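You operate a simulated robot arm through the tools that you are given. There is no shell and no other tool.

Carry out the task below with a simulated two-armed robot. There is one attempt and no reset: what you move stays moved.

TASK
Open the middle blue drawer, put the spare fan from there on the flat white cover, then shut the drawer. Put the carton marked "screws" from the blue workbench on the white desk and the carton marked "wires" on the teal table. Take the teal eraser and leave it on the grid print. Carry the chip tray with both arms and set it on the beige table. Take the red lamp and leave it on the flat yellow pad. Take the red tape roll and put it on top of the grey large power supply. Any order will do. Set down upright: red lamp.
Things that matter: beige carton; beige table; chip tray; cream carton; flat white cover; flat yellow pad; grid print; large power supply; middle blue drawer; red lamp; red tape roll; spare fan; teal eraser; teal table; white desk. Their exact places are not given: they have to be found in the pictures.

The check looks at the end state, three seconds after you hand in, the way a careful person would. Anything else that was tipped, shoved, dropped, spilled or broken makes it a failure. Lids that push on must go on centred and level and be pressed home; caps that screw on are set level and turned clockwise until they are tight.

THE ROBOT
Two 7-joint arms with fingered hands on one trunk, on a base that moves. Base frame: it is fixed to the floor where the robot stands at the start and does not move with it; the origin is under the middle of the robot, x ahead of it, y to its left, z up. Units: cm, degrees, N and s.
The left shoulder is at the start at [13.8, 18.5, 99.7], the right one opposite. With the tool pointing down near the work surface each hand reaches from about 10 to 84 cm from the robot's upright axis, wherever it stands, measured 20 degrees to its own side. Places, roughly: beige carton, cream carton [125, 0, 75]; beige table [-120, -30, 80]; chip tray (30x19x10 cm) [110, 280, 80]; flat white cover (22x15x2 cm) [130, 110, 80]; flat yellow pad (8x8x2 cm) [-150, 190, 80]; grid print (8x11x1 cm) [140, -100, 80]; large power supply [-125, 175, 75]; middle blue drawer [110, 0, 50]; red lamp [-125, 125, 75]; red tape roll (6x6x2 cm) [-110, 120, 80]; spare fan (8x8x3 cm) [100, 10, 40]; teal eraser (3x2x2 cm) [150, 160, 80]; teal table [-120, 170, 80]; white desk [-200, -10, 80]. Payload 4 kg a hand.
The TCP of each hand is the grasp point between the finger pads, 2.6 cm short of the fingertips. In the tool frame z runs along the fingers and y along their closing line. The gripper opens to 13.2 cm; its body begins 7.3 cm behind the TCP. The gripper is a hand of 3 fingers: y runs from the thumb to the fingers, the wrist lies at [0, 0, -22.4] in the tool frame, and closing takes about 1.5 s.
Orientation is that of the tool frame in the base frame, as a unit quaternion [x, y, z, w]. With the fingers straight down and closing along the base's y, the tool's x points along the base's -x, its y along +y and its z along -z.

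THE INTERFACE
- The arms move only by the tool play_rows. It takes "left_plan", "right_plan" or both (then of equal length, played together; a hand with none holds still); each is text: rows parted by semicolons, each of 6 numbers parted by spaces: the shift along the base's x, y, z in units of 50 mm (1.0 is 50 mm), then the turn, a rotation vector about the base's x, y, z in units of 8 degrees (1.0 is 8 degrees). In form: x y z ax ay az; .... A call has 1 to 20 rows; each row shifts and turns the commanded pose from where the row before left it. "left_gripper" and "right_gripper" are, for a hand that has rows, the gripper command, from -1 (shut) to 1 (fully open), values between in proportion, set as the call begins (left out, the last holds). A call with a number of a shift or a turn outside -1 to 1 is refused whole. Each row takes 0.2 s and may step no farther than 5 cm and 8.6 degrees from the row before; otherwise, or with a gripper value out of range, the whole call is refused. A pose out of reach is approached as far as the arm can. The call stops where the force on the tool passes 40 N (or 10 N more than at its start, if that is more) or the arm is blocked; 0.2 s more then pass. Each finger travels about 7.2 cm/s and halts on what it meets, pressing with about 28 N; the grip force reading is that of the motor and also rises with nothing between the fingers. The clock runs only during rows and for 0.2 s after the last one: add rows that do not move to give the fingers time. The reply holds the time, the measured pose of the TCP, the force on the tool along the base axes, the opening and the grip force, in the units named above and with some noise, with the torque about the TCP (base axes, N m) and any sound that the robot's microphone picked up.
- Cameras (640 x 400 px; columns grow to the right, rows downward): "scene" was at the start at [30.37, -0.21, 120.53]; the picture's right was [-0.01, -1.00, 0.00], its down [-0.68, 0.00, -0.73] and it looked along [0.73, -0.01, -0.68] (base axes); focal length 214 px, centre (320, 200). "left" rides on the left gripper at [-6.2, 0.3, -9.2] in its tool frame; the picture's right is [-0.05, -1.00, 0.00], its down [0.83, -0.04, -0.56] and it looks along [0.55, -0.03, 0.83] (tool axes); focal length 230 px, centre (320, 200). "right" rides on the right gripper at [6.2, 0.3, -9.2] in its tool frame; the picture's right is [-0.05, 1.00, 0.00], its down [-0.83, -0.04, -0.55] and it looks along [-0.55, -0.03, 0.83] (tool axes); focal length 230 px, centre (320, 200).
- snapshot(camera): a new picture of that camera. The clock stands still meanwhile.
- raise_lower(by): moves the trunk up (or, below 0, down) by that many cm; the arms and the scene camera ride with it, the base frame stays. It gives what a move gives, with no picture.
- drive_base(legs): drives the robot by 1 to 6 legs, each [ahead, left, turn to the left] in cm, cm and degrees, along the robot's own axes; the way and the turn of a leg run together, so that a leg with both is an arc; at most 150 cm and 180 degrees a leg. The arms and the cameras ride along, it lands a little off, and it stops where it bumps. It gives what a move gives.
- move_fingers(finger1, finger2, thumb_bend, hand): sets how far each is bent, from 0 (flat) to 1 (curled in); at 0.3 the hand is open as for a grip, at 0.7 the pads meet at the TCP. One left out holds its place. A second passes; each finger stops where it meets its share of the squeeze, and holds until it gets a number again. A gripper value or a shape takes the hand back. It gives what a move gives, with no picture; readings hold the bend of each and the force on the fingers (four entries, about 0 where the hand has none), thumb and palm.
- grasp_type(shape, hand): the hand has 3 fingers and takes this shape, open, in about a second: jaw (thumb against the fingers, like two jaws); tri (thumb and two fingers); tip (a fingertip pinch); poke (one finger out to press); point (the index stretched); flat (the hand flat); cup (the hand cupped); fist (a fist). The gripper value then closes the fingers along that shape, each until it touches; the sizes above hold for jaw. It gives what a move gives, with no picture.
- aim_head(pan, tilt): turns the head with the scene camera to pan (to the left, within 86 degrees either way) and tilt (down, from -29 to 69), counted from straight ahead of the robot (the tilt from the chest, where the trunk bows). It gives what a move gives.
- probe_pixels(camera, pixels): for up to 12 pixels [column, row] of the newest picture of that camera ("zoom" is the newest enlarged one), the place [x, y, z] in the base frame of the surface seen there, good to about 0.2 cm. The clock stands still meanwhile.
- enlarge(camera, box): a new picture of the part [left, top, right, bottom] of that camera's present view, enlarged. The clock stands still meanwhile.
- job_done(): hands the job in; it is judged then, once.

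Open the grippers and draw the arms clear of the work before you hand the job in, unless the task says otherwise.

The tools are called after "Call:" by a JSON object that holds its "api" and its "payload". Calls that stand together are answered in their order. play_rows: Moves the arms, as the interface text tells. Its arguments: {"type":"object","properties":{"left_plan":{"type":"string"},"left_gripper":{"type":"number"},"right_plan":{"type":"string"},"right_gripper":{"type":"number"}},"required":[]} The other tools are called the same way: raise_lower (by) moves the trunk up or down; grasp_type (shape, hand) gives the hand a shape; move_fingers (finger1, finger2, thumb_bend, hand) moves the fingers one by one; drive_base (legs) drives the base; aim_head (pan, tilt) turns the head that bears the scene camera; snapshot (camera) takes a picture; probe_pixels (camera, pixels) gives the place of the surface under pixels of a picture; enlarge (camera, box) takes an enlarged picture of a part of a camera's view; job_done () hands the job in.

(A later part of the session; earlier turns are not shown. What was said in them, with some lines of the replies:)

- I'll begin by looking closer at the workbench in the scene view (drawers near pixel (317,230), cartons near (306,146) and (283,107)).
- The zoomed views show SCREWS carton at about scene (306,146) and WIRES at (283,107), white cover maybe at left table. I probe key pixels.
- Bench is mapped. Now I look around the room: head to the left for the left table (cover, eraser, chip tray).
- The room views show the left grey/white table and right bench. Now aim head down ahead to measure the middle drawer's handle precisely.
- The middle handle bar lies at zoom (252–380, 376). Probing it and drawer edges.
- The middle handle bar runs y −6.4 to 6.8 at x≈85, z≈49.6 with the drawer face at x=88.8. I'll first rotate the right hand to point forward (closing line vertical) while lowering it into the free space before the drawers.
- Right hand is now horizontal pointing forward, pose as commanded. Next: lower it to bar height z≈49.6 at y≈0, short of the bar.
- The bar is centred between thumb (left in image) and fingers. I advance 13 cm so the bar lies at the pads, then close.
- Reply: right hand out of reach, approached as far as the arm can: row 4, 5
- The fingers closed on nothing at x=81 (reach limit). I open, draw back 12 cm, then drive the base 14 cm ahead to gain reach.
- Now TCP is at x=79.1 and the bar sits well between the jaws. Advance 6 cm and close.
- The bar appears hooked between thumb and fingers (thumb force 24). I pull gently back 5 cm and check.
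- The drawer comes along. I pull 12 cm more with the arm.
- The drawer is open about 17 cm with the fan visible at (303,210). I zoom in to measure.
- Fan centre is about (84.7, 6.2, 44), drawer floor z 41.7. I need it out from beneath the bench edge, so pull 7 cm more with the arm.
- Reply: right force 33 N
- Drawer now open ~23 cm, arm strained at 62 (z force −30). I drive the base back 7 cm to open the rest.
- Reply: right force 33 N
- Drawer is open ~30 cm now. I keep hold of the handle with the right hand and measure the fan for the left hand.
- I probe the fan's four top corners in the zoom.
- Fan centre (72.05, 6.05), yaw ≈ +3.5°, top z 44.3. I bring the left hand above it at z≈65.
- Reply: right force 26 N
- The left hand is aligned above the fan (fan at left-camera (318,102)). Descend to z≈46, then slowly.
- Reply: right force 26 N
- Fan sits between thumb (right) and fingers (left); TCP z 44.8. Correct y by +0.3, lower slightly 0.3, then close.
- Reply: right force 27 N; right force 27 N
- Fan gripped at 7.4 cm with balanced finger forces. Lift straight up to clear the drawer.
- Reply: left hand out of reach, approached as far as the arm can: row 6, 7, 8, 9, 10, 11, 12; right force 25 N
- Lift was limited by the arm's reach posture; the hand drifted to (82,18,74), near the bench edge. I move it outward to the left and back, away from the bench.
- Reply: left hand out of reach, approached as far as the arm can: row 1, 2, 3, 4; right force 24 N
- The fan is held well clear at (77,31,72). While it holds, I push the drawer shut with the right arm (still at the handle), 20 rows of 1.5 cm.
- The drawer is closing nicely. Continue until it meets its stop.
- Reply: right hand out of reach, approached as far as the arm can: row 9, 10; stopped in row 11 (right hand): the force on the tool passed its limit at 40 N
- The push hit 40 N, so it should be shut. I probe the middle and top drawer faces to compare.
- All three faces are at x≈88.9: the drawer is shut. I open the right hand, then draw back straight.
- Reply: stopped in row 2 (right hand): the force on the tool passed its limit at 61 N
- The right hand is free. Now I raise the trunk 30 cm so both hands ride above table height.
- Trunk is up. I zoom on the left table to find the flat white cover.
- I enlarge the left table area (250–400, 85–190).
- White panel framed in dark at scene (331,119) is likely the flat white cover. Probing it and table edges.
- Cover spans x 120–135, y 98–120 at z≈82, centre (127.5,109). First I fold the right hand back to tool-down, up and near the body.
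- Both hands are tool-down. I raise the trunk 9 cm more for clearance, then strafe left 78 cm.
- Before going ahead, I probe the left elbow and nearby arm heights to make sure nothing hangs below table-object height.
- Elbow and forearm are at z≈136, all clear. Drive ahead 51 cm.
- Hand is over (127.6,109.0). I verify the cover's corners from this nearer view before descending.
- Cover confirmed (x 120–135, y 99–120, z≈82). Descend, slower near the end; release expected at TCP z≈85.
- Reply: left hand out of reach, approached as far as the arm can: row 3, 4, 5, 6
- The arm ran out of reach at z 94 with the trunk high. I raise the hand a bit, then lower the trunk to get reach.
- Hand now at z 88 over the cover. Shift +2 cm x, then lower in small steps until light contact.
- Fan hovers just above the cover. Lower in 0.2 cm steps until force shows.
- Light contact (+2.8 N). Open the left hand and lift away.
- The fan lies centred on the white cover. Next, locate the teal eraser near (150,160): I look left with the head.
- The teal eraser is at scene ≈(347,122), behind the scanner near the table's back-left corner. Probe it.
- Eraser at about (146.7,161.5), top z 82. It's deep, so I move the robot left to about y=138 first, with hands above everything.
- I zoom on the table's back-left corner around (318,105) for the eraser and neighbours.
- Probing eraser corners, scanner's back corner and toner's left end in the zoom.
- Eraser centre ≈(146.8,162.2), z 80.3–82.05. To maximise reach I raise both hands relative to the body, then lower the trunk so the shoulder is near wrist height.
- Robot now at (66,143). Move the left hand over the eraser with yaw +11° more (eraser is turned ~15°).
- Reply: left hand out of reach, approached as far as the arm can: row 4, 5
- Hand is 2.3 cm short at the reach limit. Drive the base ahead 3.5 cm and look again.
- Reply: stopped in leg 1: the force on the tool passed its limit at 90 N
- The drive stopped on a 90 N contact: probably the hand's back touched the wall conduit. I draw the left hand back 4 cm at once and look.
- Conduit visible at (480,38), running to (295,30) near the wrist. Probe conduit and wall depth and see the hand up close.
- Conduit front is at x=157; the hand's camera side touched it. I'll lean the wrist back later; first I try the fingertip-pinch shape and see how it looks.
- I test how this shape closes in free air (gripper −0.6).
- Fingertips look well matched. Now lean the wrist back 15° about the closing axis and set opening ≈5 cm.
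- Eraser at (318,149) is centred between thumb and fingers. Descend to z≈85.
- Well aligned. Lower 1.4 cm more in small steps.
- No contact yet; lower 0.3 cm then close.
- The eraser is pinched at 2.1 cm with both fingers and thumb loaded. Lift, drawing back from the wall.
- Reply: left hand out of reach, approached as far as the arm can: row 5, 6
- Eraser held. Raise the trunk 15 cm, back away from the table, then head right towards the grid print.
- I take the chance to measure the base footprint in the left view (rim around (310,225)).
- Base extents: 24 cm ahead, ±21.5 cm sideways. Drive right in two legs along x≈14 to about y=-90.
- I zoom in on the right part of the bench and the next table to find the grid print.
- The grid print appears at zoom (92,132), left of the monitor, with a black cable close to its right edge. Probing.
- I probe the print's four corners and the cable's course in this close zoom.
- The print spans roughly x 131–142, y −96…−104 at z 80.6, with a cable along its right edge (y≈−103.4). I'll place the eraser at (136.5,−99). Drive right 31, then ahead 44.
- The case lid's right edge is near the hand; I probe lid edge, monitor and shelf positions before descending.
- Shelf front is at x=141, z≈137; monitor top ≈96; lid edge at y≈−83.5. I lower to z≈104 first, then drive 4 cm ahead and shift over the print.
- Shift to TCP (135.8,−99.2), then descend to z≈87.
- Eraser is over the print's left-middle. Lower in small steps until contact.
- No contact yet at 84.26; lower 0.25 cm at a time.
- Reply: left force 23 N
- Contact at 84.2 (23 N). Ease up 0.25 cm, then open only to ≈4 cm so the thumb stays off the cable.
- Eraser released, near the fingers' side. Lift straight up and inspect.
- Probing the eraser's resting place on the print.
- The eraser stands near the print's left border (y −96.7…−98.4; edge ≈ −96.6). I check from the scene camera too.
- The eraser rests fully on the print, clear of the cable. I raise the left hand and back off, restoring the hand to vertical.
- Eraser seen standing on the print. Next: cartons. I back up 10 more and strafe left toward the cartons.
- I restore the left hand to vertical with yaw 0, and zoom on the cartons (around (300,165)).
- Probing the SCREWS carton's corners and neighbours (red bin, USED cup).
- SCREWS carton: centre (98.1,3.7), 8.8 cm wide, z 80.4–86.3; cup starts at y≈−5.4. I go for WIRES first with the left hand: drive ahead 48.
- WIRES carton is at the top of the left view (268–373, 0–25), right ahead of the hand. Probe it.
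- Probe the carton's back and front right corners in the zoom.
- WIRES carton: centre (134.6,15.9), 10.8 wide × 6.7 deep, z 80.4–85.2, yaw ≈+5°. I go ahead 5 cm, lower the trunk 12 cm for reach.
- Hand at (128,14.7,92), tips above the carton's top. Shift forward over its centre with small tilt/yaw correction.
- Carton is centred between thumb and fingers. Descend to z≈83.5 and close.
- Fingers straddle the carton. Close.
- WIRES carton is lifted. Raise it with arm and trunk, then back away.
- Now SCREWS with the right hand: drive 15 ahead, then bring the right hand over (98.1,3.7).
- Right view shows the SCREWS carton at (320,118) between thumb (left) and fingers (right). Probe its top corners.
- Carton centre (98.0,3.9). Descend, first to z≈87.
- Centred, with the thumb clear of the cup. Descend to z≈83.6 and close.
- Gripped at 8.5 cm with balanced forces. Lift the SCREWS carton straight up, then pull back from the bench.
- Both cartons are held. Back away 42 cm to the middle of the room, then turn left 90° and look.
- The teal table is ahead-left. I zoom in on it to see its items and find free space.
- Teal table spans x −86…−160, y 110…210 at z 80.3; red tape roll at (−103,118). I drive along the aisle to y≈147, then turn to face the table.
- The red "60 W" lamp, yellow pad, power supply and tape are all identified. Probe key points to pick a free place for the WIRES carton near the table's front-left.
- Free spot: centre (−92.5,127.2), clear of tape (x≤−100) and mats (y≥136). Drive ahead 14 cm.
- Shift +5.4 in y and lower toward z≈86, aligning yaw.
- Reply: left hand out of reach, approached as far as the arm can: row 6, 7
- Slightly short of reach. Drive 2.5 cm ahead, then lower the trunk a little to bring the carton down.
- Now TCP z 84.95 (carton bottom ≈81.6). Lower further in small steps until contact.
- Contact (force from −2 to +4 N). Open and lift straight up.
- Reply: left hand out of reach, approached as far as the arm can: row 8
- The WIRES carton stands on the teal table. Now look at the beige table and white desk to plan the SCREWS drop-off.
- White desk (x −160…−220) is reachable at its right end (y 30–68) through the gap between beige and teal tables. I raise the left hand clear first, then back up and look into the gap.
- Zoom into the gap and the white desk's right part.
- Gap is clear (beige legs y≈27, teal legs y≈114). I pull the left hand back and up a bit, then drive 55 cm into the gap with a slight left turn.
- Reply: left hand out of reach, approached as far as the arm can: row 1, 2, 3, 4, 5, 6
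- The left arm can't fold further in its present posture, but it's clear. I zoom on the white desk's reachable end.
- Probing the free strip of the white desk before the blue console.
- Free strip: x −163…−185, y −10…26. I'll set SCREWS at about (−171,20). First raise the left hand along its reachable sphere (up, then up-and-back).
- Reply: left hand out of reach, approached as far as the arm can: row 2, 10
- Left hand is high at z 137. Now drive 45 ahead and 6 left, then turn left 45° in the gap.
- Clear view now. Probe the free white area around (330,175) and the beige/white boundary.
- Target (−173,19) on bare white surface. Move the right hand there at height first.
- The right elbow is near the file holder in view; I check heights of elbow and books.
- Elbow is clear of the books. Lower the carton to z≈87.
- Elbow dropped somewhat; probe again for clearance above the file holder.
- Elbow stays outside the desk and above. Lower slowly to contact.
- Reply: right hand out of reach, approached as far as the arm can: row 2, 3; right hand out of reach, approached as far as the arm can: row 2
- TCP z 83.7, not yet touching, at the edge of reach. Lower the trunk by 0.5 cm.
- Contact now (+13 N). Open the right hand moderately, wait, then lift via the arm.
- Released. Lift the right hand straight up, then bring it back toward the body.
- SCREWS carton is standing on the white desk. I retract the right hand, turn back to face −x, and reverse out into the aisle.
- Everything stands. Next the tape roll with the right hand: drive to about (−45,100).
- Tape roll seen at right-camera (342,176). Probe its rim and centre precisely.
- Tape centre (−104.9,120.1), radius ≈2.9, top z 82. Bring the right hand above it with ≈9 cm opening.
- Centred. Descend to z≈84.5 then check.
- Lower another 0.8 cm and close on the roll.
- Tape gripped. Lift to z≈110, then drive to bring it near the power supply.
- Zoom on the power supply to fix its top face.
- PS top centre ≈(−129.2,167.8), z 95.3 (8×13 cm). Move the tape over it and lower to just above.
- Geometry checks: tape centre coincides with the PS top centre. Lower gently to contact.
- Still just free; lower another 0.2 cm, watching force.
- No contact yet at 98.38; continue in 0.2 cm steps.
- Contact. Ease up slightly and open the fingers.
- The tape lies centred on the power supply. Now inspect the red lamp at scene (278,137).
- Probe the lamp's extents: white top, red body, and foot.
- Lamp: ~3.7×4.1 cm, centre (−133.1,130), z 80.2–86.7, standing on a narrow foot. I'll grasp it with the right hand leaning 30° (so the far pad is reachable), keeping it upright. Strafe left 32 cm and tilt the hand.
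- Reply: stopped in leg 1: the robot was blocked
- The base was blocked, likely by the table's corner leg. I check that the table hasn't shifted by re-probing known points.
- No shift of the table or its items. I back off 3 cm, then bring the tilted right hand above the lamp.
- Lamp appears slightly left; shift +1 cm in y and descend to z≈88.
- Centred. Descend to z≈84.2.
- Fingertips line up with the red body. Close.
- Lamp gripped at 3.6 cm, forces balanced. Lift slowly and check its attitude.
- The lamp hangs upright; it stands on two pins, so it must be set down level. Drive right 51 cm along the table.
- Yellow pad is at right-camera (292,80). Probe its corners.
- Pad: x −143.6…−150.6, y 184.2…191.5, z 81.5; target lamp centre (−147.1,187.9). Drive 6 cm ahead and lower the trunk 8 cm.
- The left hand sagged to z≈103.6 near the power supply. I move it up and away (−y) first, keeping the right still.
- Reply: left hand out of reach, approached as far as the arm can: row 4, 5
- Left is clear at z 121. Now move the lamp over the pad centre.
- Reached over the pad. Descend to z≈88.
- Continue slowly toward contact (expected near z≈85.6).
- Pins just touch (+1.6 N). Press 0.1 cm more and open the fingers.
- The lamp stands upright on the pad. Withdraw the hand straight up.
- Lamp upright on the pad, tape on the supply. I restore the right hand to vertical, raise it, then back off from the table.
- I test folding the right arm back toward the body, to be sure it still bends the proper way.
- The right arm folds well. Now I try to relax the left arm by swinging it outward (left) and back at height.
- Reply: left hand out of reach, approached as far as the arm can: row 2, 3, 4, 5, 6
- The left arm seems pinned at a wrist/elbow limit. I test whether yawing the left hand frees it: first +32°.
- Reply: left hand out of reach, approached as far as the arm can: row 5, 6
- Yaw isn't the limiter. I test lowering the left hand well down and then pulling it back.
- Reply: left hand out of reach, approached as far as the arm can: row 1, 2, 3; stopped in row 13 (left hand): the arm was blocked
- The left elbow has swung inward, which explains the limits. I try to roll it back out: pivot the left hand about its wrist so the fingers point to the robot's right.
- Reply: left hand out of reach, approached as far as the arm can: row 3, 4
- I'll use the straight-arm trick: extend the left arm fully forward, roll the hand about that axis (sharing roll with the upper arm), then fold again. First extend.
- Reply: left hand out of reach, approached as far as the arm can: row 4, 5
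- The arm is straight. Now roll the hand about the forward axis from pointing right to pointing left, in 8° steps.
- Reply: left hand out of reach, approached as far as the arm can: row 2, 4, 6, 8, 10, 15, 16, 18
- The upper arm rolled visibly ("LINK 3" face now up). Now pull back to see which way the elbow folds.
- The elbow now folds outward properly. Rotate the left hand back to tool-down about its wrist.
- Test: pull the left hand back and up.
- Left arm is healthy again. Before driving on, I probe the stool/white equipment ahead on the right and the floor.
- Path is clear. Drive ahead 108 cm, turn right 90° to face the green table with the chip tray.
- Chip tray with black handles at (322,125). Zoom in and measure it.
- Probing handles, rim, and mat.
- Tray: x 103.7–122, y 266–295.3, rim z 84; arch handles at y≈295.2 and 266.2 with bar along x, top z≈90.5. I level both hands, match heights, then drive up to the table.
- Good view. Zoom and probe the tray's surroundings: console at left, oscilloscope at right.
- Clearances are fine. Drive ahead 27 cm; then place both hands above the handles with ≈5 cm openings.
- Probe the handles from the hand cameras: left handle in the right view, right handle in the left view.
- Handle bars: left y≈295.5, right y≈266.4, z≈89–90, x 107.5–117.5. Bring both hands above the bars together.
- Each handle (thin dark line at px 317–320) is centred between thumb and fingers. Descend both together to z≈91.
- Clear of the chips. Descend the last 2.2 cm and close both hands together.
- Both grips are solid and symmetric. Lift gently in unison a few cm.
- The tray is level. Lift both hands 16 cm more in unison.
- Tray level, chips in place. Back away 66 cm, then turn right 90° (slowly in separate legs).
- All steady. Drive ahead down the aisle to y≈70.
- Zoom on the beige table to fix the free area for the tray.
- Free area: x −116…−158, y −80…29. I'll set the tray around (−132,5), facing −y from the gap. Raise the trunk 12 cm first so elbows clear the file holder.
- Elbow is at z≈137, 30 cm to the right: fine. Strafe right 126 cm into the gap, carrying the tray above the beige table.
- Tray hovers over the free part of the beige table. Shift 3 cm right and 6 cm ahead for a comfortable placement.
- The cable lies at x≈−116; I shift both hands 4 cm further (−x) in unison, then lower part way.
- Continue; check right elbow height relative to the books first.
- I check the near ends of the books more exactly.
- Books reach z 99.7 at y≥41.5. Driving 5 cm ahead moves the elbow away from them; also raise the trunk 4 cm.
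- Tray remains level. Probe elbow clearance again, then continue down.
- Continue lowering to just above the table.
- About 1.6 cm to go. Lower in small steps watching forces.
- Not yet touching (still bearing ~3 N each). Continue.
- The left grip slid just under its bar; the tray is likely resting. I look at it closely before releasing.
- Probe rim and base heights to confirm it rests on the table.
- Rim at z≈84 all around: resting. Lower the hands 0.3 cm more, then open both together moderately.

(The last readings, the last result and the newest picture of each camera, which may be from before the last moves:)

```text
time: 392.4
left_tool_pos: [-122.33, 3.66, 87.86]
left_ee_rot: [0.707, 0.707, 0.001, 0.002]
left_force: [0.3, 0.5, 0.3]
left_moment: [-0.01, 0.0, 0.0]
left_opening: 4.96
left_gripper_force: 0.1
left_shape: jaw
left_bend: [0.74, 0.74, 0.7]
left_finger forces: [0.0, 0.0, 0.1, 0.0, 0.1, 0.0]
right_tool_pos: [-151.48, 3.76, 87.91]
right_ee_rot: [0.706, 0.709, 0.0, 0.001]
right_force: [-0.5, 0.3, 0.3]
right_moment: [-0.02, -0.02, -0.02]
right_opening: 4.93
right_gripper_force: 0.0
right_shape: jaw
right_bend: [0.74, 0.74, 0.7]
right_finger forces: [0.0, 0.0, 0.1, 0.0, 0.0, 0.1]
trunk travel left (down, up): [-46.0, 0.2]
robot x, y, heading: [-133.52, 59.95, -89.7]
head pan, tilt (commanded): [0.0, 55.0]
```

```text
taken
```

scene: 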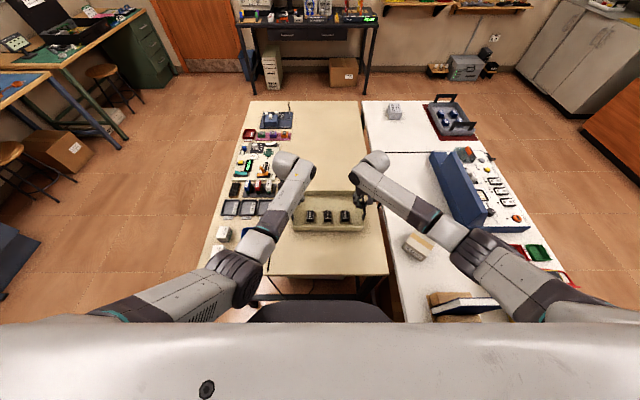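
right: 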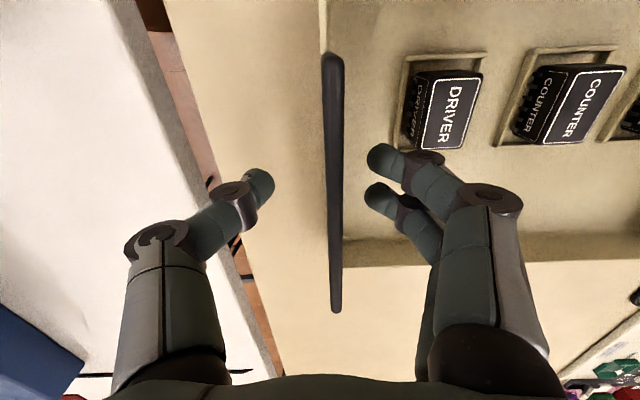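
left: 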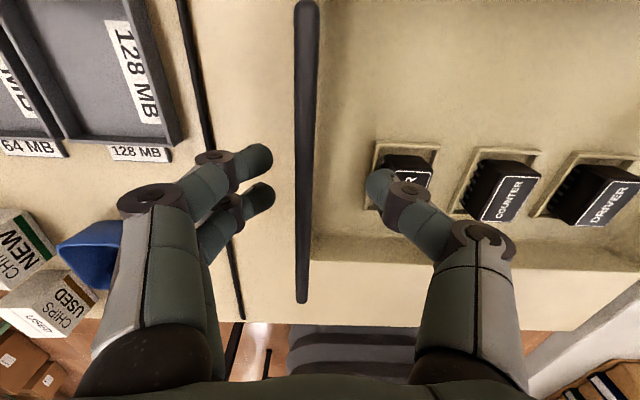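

Both handles are free between the open fingers. Raise both hands straight up.

Call:
{"api": "play_rows", "payload": {"left_plan": "0 0 0.2 0 0 0; 0 0 0.3 0 0 0; 0 0 0.4 0 0 0; 0 0 0.6 0 0 0; 0 0 0.7 0 0 0; 0 0 0.7 0 0 0; 0 0 0.7 0 0 0; 0 0 0.7 0 0 0; 0 0 0 0 0 0", "right_plan": "0 0 0.2 0 0 0; 0 0 0.3 0 0 0; 0 0 0.4 0 0 0; 0 0 0.6 0 0 0; 0 0 0.7 0 0 0; 0 0 0.7 0 0 0; 0 0 0.7 0 0 0; 0 0 0.7 0 0 0; 0 0 0 0 0 0"}}

Call:
{"api": "snapshot", "payload": {"camera": "scene"}}

Call:
{"api": "snapshot", "payload": {"camera": "right"}}

```text
time: 393.8
left_tool_pos: [-112.65, 2.7, 100.68]
left_ee_rot: [0.678, 0.732, 0.045, 0.048]
left_force: [-0.2, 0.3, 0.7]
left_moment: [-0.02, 0.0, -0.02]
left_opening: 5.02
left_gripper_force: 0.1
left_shape: jaw
left_bend: [0.74, 0.74, 0.7]
left_finger forces: [0.0, 0.0, 0.0, 0.1, 0.1, 0.1]
right_tool_pos: [-151.44, 3.82, 102.18]
right_ee_rot: [0.705, 0.709, 0.001, 0.0]
right_force: [-0.5, 0.0, 0.6]
right_moment: [-0.02, 0.0, -0.02]
right_opening: 4.97
right_gripper_force: 0.1
right_shape: jaw
right_bend: [0.74, 0.74, 0.7]
right_finger forces: [0.1, 0.0, 0.0, 0.0, 0.0, 0.1]
trunk travel left (down, up): [-46.0, 0.2]
robot x, y, heading: [-133.41, 59.74, -90.1]
head pan, tilt (commanded): [0.0, 55.0]
stopped in row 7 (left hand): the arm was blocked; the commanded pose is now the measured one
```

```text
taken
```

scene: 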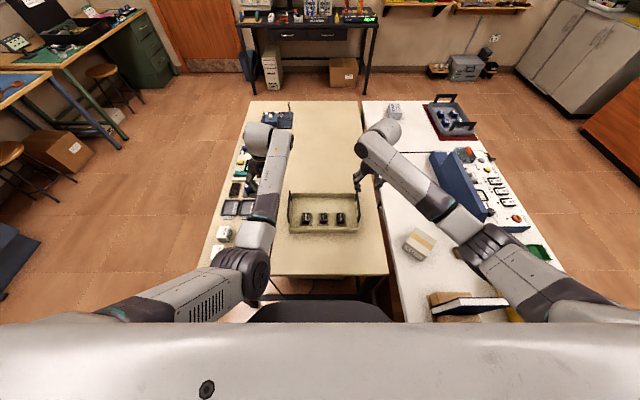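

```text
taken
```

right: 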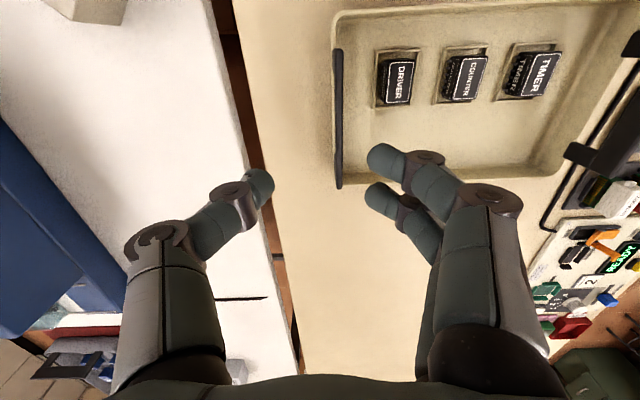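

The left arm's lift was blocked (elbow again inward), but it's above everything. I check the tray and nearby items.

Call:
{"api": "enlarge", "payload": {"camera": "scene", "box": [205, 95, 405, 275]}}

Call:
{"api": "snapshot", "payload": {"camera": "left"}}

```text
2.22 times, centred on (305, 185) of scene
```

zoom: 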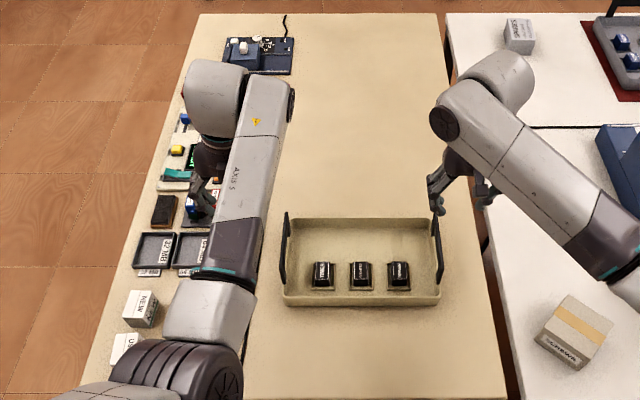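

```text
taken
```

left: 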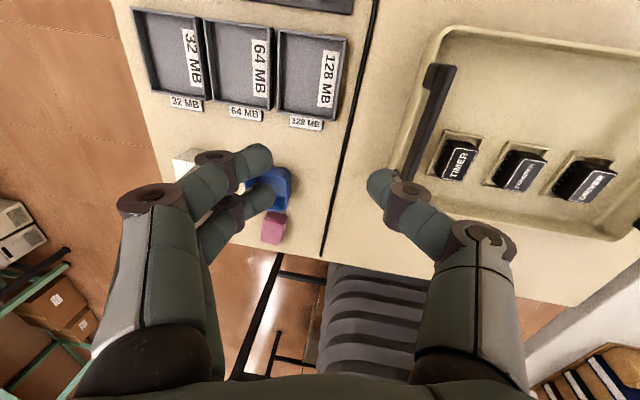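

All is in order. I lift the left hand further, moving outward (+x).

Call:
{"api": "play_rows", "payload": {"left_plan": "0.2 0 0.3 0 0 0; 0.3 0 0.4 0 0 0; 0.4 0 0.5 0 0 0; 0.4 0 0.5 0 0 0; 0 0 0 0 0 0", "right_plan": "0 0 0.3 0 0 0; 0 0 0.4 0 0 0; 0 0 0.5 0 0 0; 0 0 0.5 0 0 0; 0 0 0 0 0 0"}}

Call:
{"api": "snapshot", "payload": {"camera": "scene"}}

```text
time: 395.0
left_tool_pos: [-106.31, 2.93, 109.15]
left_ee_rot: [0.679, 0.732, 0.045, 0.046]
left_force: [0.5, -0.6, 0.3]
left_moment: [-0.03, 0.01, -0.05]
left_opening: 5.01
left_gripper_force: 0.0
left_shape: jaw
left_bend: [0.74, 0.74, 0.7]
left_finger forces: [0.0, 0.0, 0.0, 0.0, 0.0, 0.0]
right_tool_pos: [-151.65, 3.83, 110.69]
right_ee_rot: [0.705, 0.709, 0.0, 0.001]
right_force: [-0.1, -0.3, 0.3]
right_moment: [0.01, 0.01, 0.01]
right_opening: 4.97
right_gripper_force: 0.0
right_shape: jaw
right_bend: [0.74, 0.74, 0.7]
right_finger forces: [0.1, 0.0, 0.0, 0.0, 0.0, 0.1]
trunk travel left (down, up): [-46.0, 0.2]
robot x, y, heading: [-133.59, 60.06, -90.0]
head pan, tilt (commanded): [0.0, 55.0]
```

```text
taken
```

scene: 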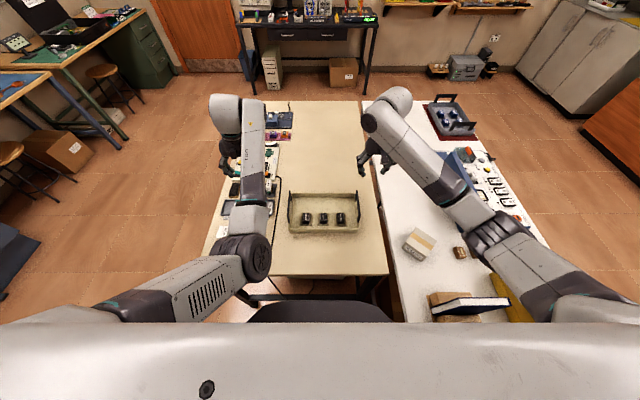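

Both hands are clear. Strafe left out of the gap into the aisle, opening both grippers.

Call:
{"api": "drive_base", "payload": {"legs": [[0, 60, 0], [0, 45, 0]]}}

Call:
{"api": "play_rows", "payload": {"left_plan": "0 0 0 0 0 0; 0 0 0 0 0 0; 0 0 0 0 0 0", "right_plan": "0 0 0 0 0 0; 0 0 0 0 0 0; 0 0 0 0 0 0", "left_gripper": 1, "right_gripper": 1}}

Call:
{"api": "aim_head", "payload": {"pan": -50, "tilt": 40}}

Call:
{"api": "snapshot", "payload": {"camera": "scene"}}

Call:
{"api": "aim_head", "payload": {"pan": 80, "tilt": 35}}

Call:
{"api": "snapshot", "payload": {"camera": "scene"}}

```text
time: 400.8
left_tool_pos: [-1.1, 2.74, 109.12]
left_ee_rot: [0.68, 0.73, 0.046, 0.047]
left_force: [-0.3, -0.6, 0.5]
left_moment: [-0.01, 0.0, 0.0]
left_opening: 5.01
left_gripper_force: 0.0
left_shape: jaw
left_bend: [0.74, 0.74, 0.7]
left_finger forces: [0.1, 0.0, 0.1, 0.1, 0.1, 0.0]
right_tool_pos: [-46.41, 3.77, 110.61]
right_ee_rot: [0.707, 0.708, 0.0, 0.001]
right_force: [-0.4, -0.8, 0.1]
right_moment: [0.01, -0.02, 0.01]
right_opening: 4.98
right_gripper_force: 0.0
right_shape: jaw
right_bend: [0.74, 0.74, 0.7]
right_finger forces: [0.0, 0.0, 0.0, 0.0, 0.1, 0.1]
trunk travel left (down, up): [-46.0, 0.2]
robot x, y, heading: [-27.96, 59.75, -90.1]
head pan, tilt (commanded): [0.0, 55.0]
```

```text
time: 401.6
left_tool_pos: [-0.94, 2.85, 109.03]
left_ee_rot: [0.68, 0.73, 0.045, 0.046]
left_force: [0.2, 0.0, 1.3]
left_moment: [-0.02, 0.01, 0.0]
left_opening: 13.2
left_gripper_force: 0.1
left_shape: jaw
left_bend: [0.3, 0.3, 0.3]
left_finger forces: [0.0, 0.1, 0.0, 0.1, 0.1, 0.1]
right_tool_pos: [-46.09, 3.78, 110.74]
right_ee_rot: [0.706, 0.708, -0.001, 0.001]
right_force: [0.9, -0.1, 0.1]
right_moment: [-0.03, 0.01, -0.01]
right_opening: 13.19
right_gripper_force: 0.1
right_shape: jaw
right_bend: [0.3, 0.3, 0.3]
right_finger forces: [0.1, 0.1, 0.1, 0.0, 0.1, 0.0]
trunk travel left (down, up): [-46.0, 0.2]
robot x, y, heading: [-27.95, 59.98, -90.4]
head pan, tilt (commanded): [0.0, 55.0]
```

```text
time: 402.8
left_tool_pos: [-0.97, 2.7, 109.11]
left_ee_rot: [0.68, 0.73, 0.045, 0.046]
left_force: [0.1, 0.1, 0.1]
left_moment: [-0.02, -0.01, -0.02]
left_opening: 13.19
left_gripper_force: 0.0
left_shape: jaw
left_bend: [0.3, 0.3, 0.3]
left_finger forces: [0.0, 0.0, 0.0, 0.1, 0.0, 0.0]
right_tool_pos: [-46.14, 3.81, 110.72]
right_ee_rot: [0.706, 0.708, 0.0, 0.001]
right_force: [-0.9, -0.3, -0.1]
right_moment: [-0.02, -0.01, 0.03]
right_opening: 13.21
right_gripper_force: 0.0
right_shape: jaw
right_bend: [0.3, 0.3, 0.3]
right_finger forces: [0.0, 0.1, 0.0, 0.0, 0.1, 0.0]
trunk travel left (down, up): [-46.0, 0.2]
robot x, y, heading: [-27.53, 60.13, -90.3]
head pan, tilt (commanded): [-50.0, 40.0]
```

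```text
taken
```

scene: 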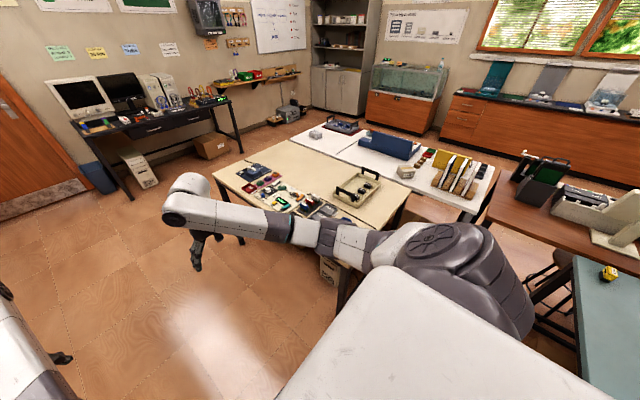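

```text
time: 404.9
left_tool_pos: [-1.0, 2.8, 109.2]
left_ee_rot: [0.68, 0.73, 0.045, 0.047]
left_force: [-0.2, 0.2, 0.5]
left_moment: [-0.01, -0.04, -0.01]
left_opening: 13.22
left_gripper_force: 0.0
left_shape: jaw
left_bend: [0.3, 0.3, 0.3]
left_finger forces: [0.0, 0.0, 0.0, 0.0, 0.0, 0.0]
right_tool_pos: [-46.2, 3.76, 110.6]
right_ee_rot: [0.706, 0.708, 0.0, 0.001]
right_force: [0.3, 0.2, 0.1]
right_moment: [0.01, -0.03, 0.0]
right_opening: 13.17
right_gripper_force: 0.1
right_shape: jaw
right_bend: [0.3, 0.3, 0.3]
right_finger forces: [0.0, 0.1, 0.0, 0.1, 0.1, 0.0]
trunk travel left (down, up): [-46.0, 0.2]
robot x, y, heading: [-27.86, 60.03, -90.1]
head pan, tilt (commanded): [80.0, 35.0]
```

```text
taken
```

scene: 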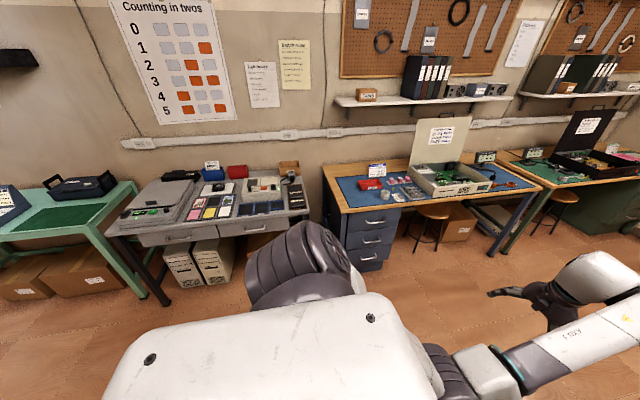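

I verify the drawer and the fan from here.

Call:
{"api": "enlarge", "payload": {"camera": "scene", "box": [320, 150, 480, 275]}}

Call:
{"api": "enlarge", "payload": {"camera": "scene", "box": [120, 150, 320, 250]}}

Call:
{"api": "enlarge", "payload": {"camera": "scene", "box": [460, 140, 540, 200]}}

```text
3.20 times, centred on (400, 212) of scene
```

zoom: 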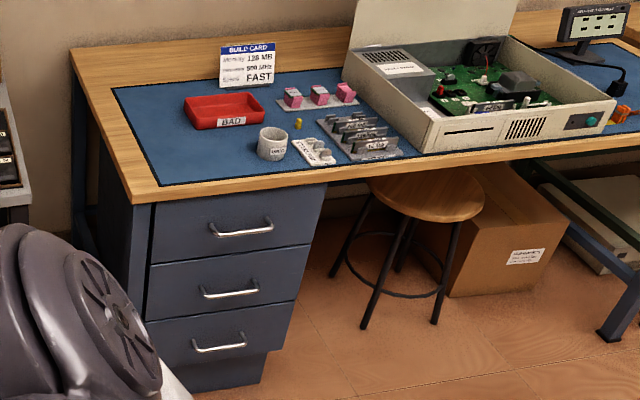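

```text
3.20 times, centred on (220, 200) of scene
```

zoom: 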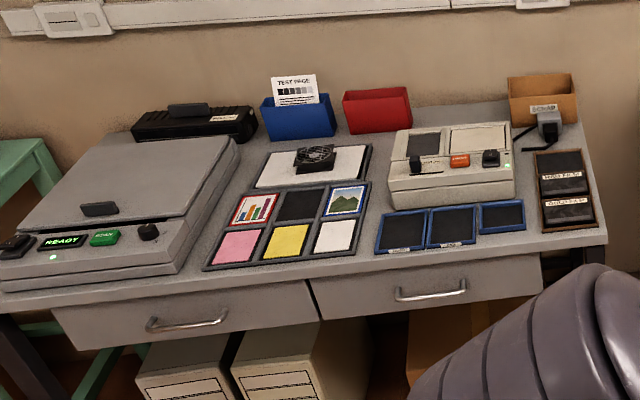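

```text
6.67 times, centred on (500, 170) of scene
```

zoom: 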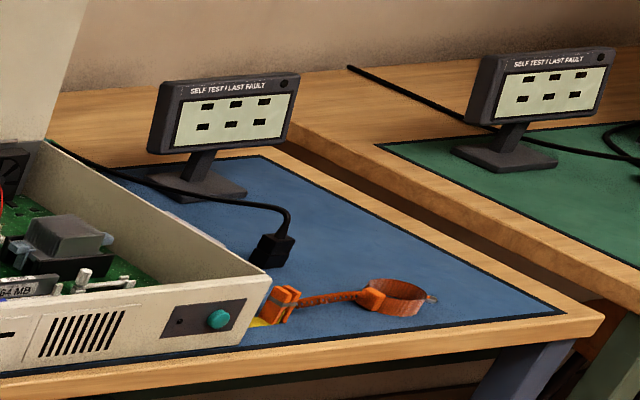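

The fan looks slightly odd at this scale; zoom further on it.

Call:
{"api": "enlarge", "payload": {"camera": "scene", "box": [196, 188, 244, 218]}}

Call:
{"api": "probe_pixels", "payload": {"camera": "scene", "pixels": [[218, 187], [215, 190], [222, 184], [208, 192], [232, 190], [220, 192]]}}

Call:
{"api": "enlarge", "payload": {"camera": "scene", "box": [196, 172, 244, 202]}}

```text
13.33 times, centred on (220, 203) of scene
```

zoom: 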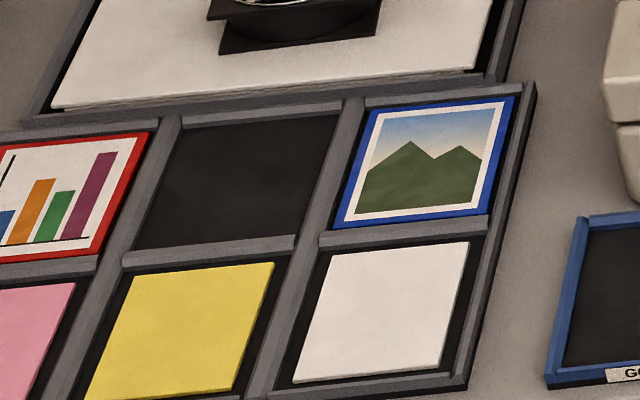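

```text
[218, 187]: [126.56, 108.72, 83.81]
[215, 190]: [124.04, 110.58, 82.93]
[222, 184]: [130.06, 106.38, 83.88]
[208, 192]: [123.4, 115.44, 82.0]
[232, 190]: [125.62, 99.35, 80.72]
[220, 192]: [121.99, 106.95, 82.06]
```

```text
13.33 times, centred on (220, 187) of scene
```

zoom: 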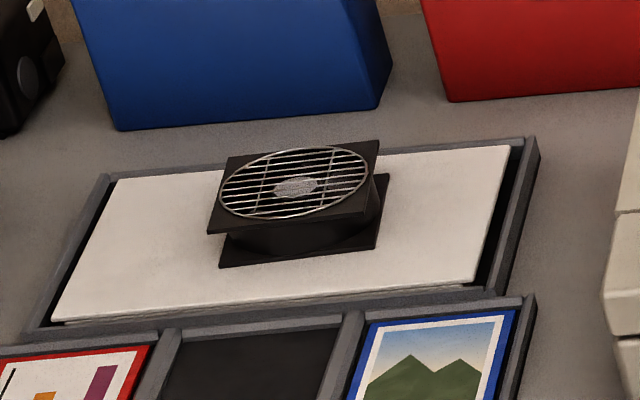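

Drawer shut, fan flat on the white cover, and both cartons, lamp, tape, eraser and tray have been seen in their places. The grippers are open and the arms hang over the free aisle, so I hand the job in.

Call:
{"api": "job_done", "payload": {}}

```text
The job is handed in.
```

I completed every step and handed the job in. I don't have the check's result.

- **Drawer and fan:** I took the spare fan from the middle blue drawer and laid it flat on the white cover. The drawer is shut, level with the other two.
- **Cartons:** "Screws" stands on the white desk and "wires" on the teal table.
- **Teal eraser:** It is on the grid print, but close to its left edge, only about 2 mm inside. It turned in the grip when I let go and now stands on end. I last saw it soon after placing it; the final look could not see past the computer case.
- **Chip tray:** I carried it level with both arms to the beige table. All three chips are still in place.
- **Red lamp:** It stands upright on the yellow pad.
- **Red tape roll:** It lies centred on top of the large grey power supply.

There were three unplanned contacts or stops along the way:
- **Wall:** The left hand touched the wall, probably the cable channel, at about 90 N while reaching for the eraser. I backed off at once and saw no damage.
- **Teal table:** The base was stopped once beside it, most likely by a corner leg. I measured afterwards and nothing on the table had moved.
- **Beige table:** The left arm was blocked while lifting away from the tray. The tray and the items around it were undisturbed.

Both hands are open and clear of the work, over the aisle.
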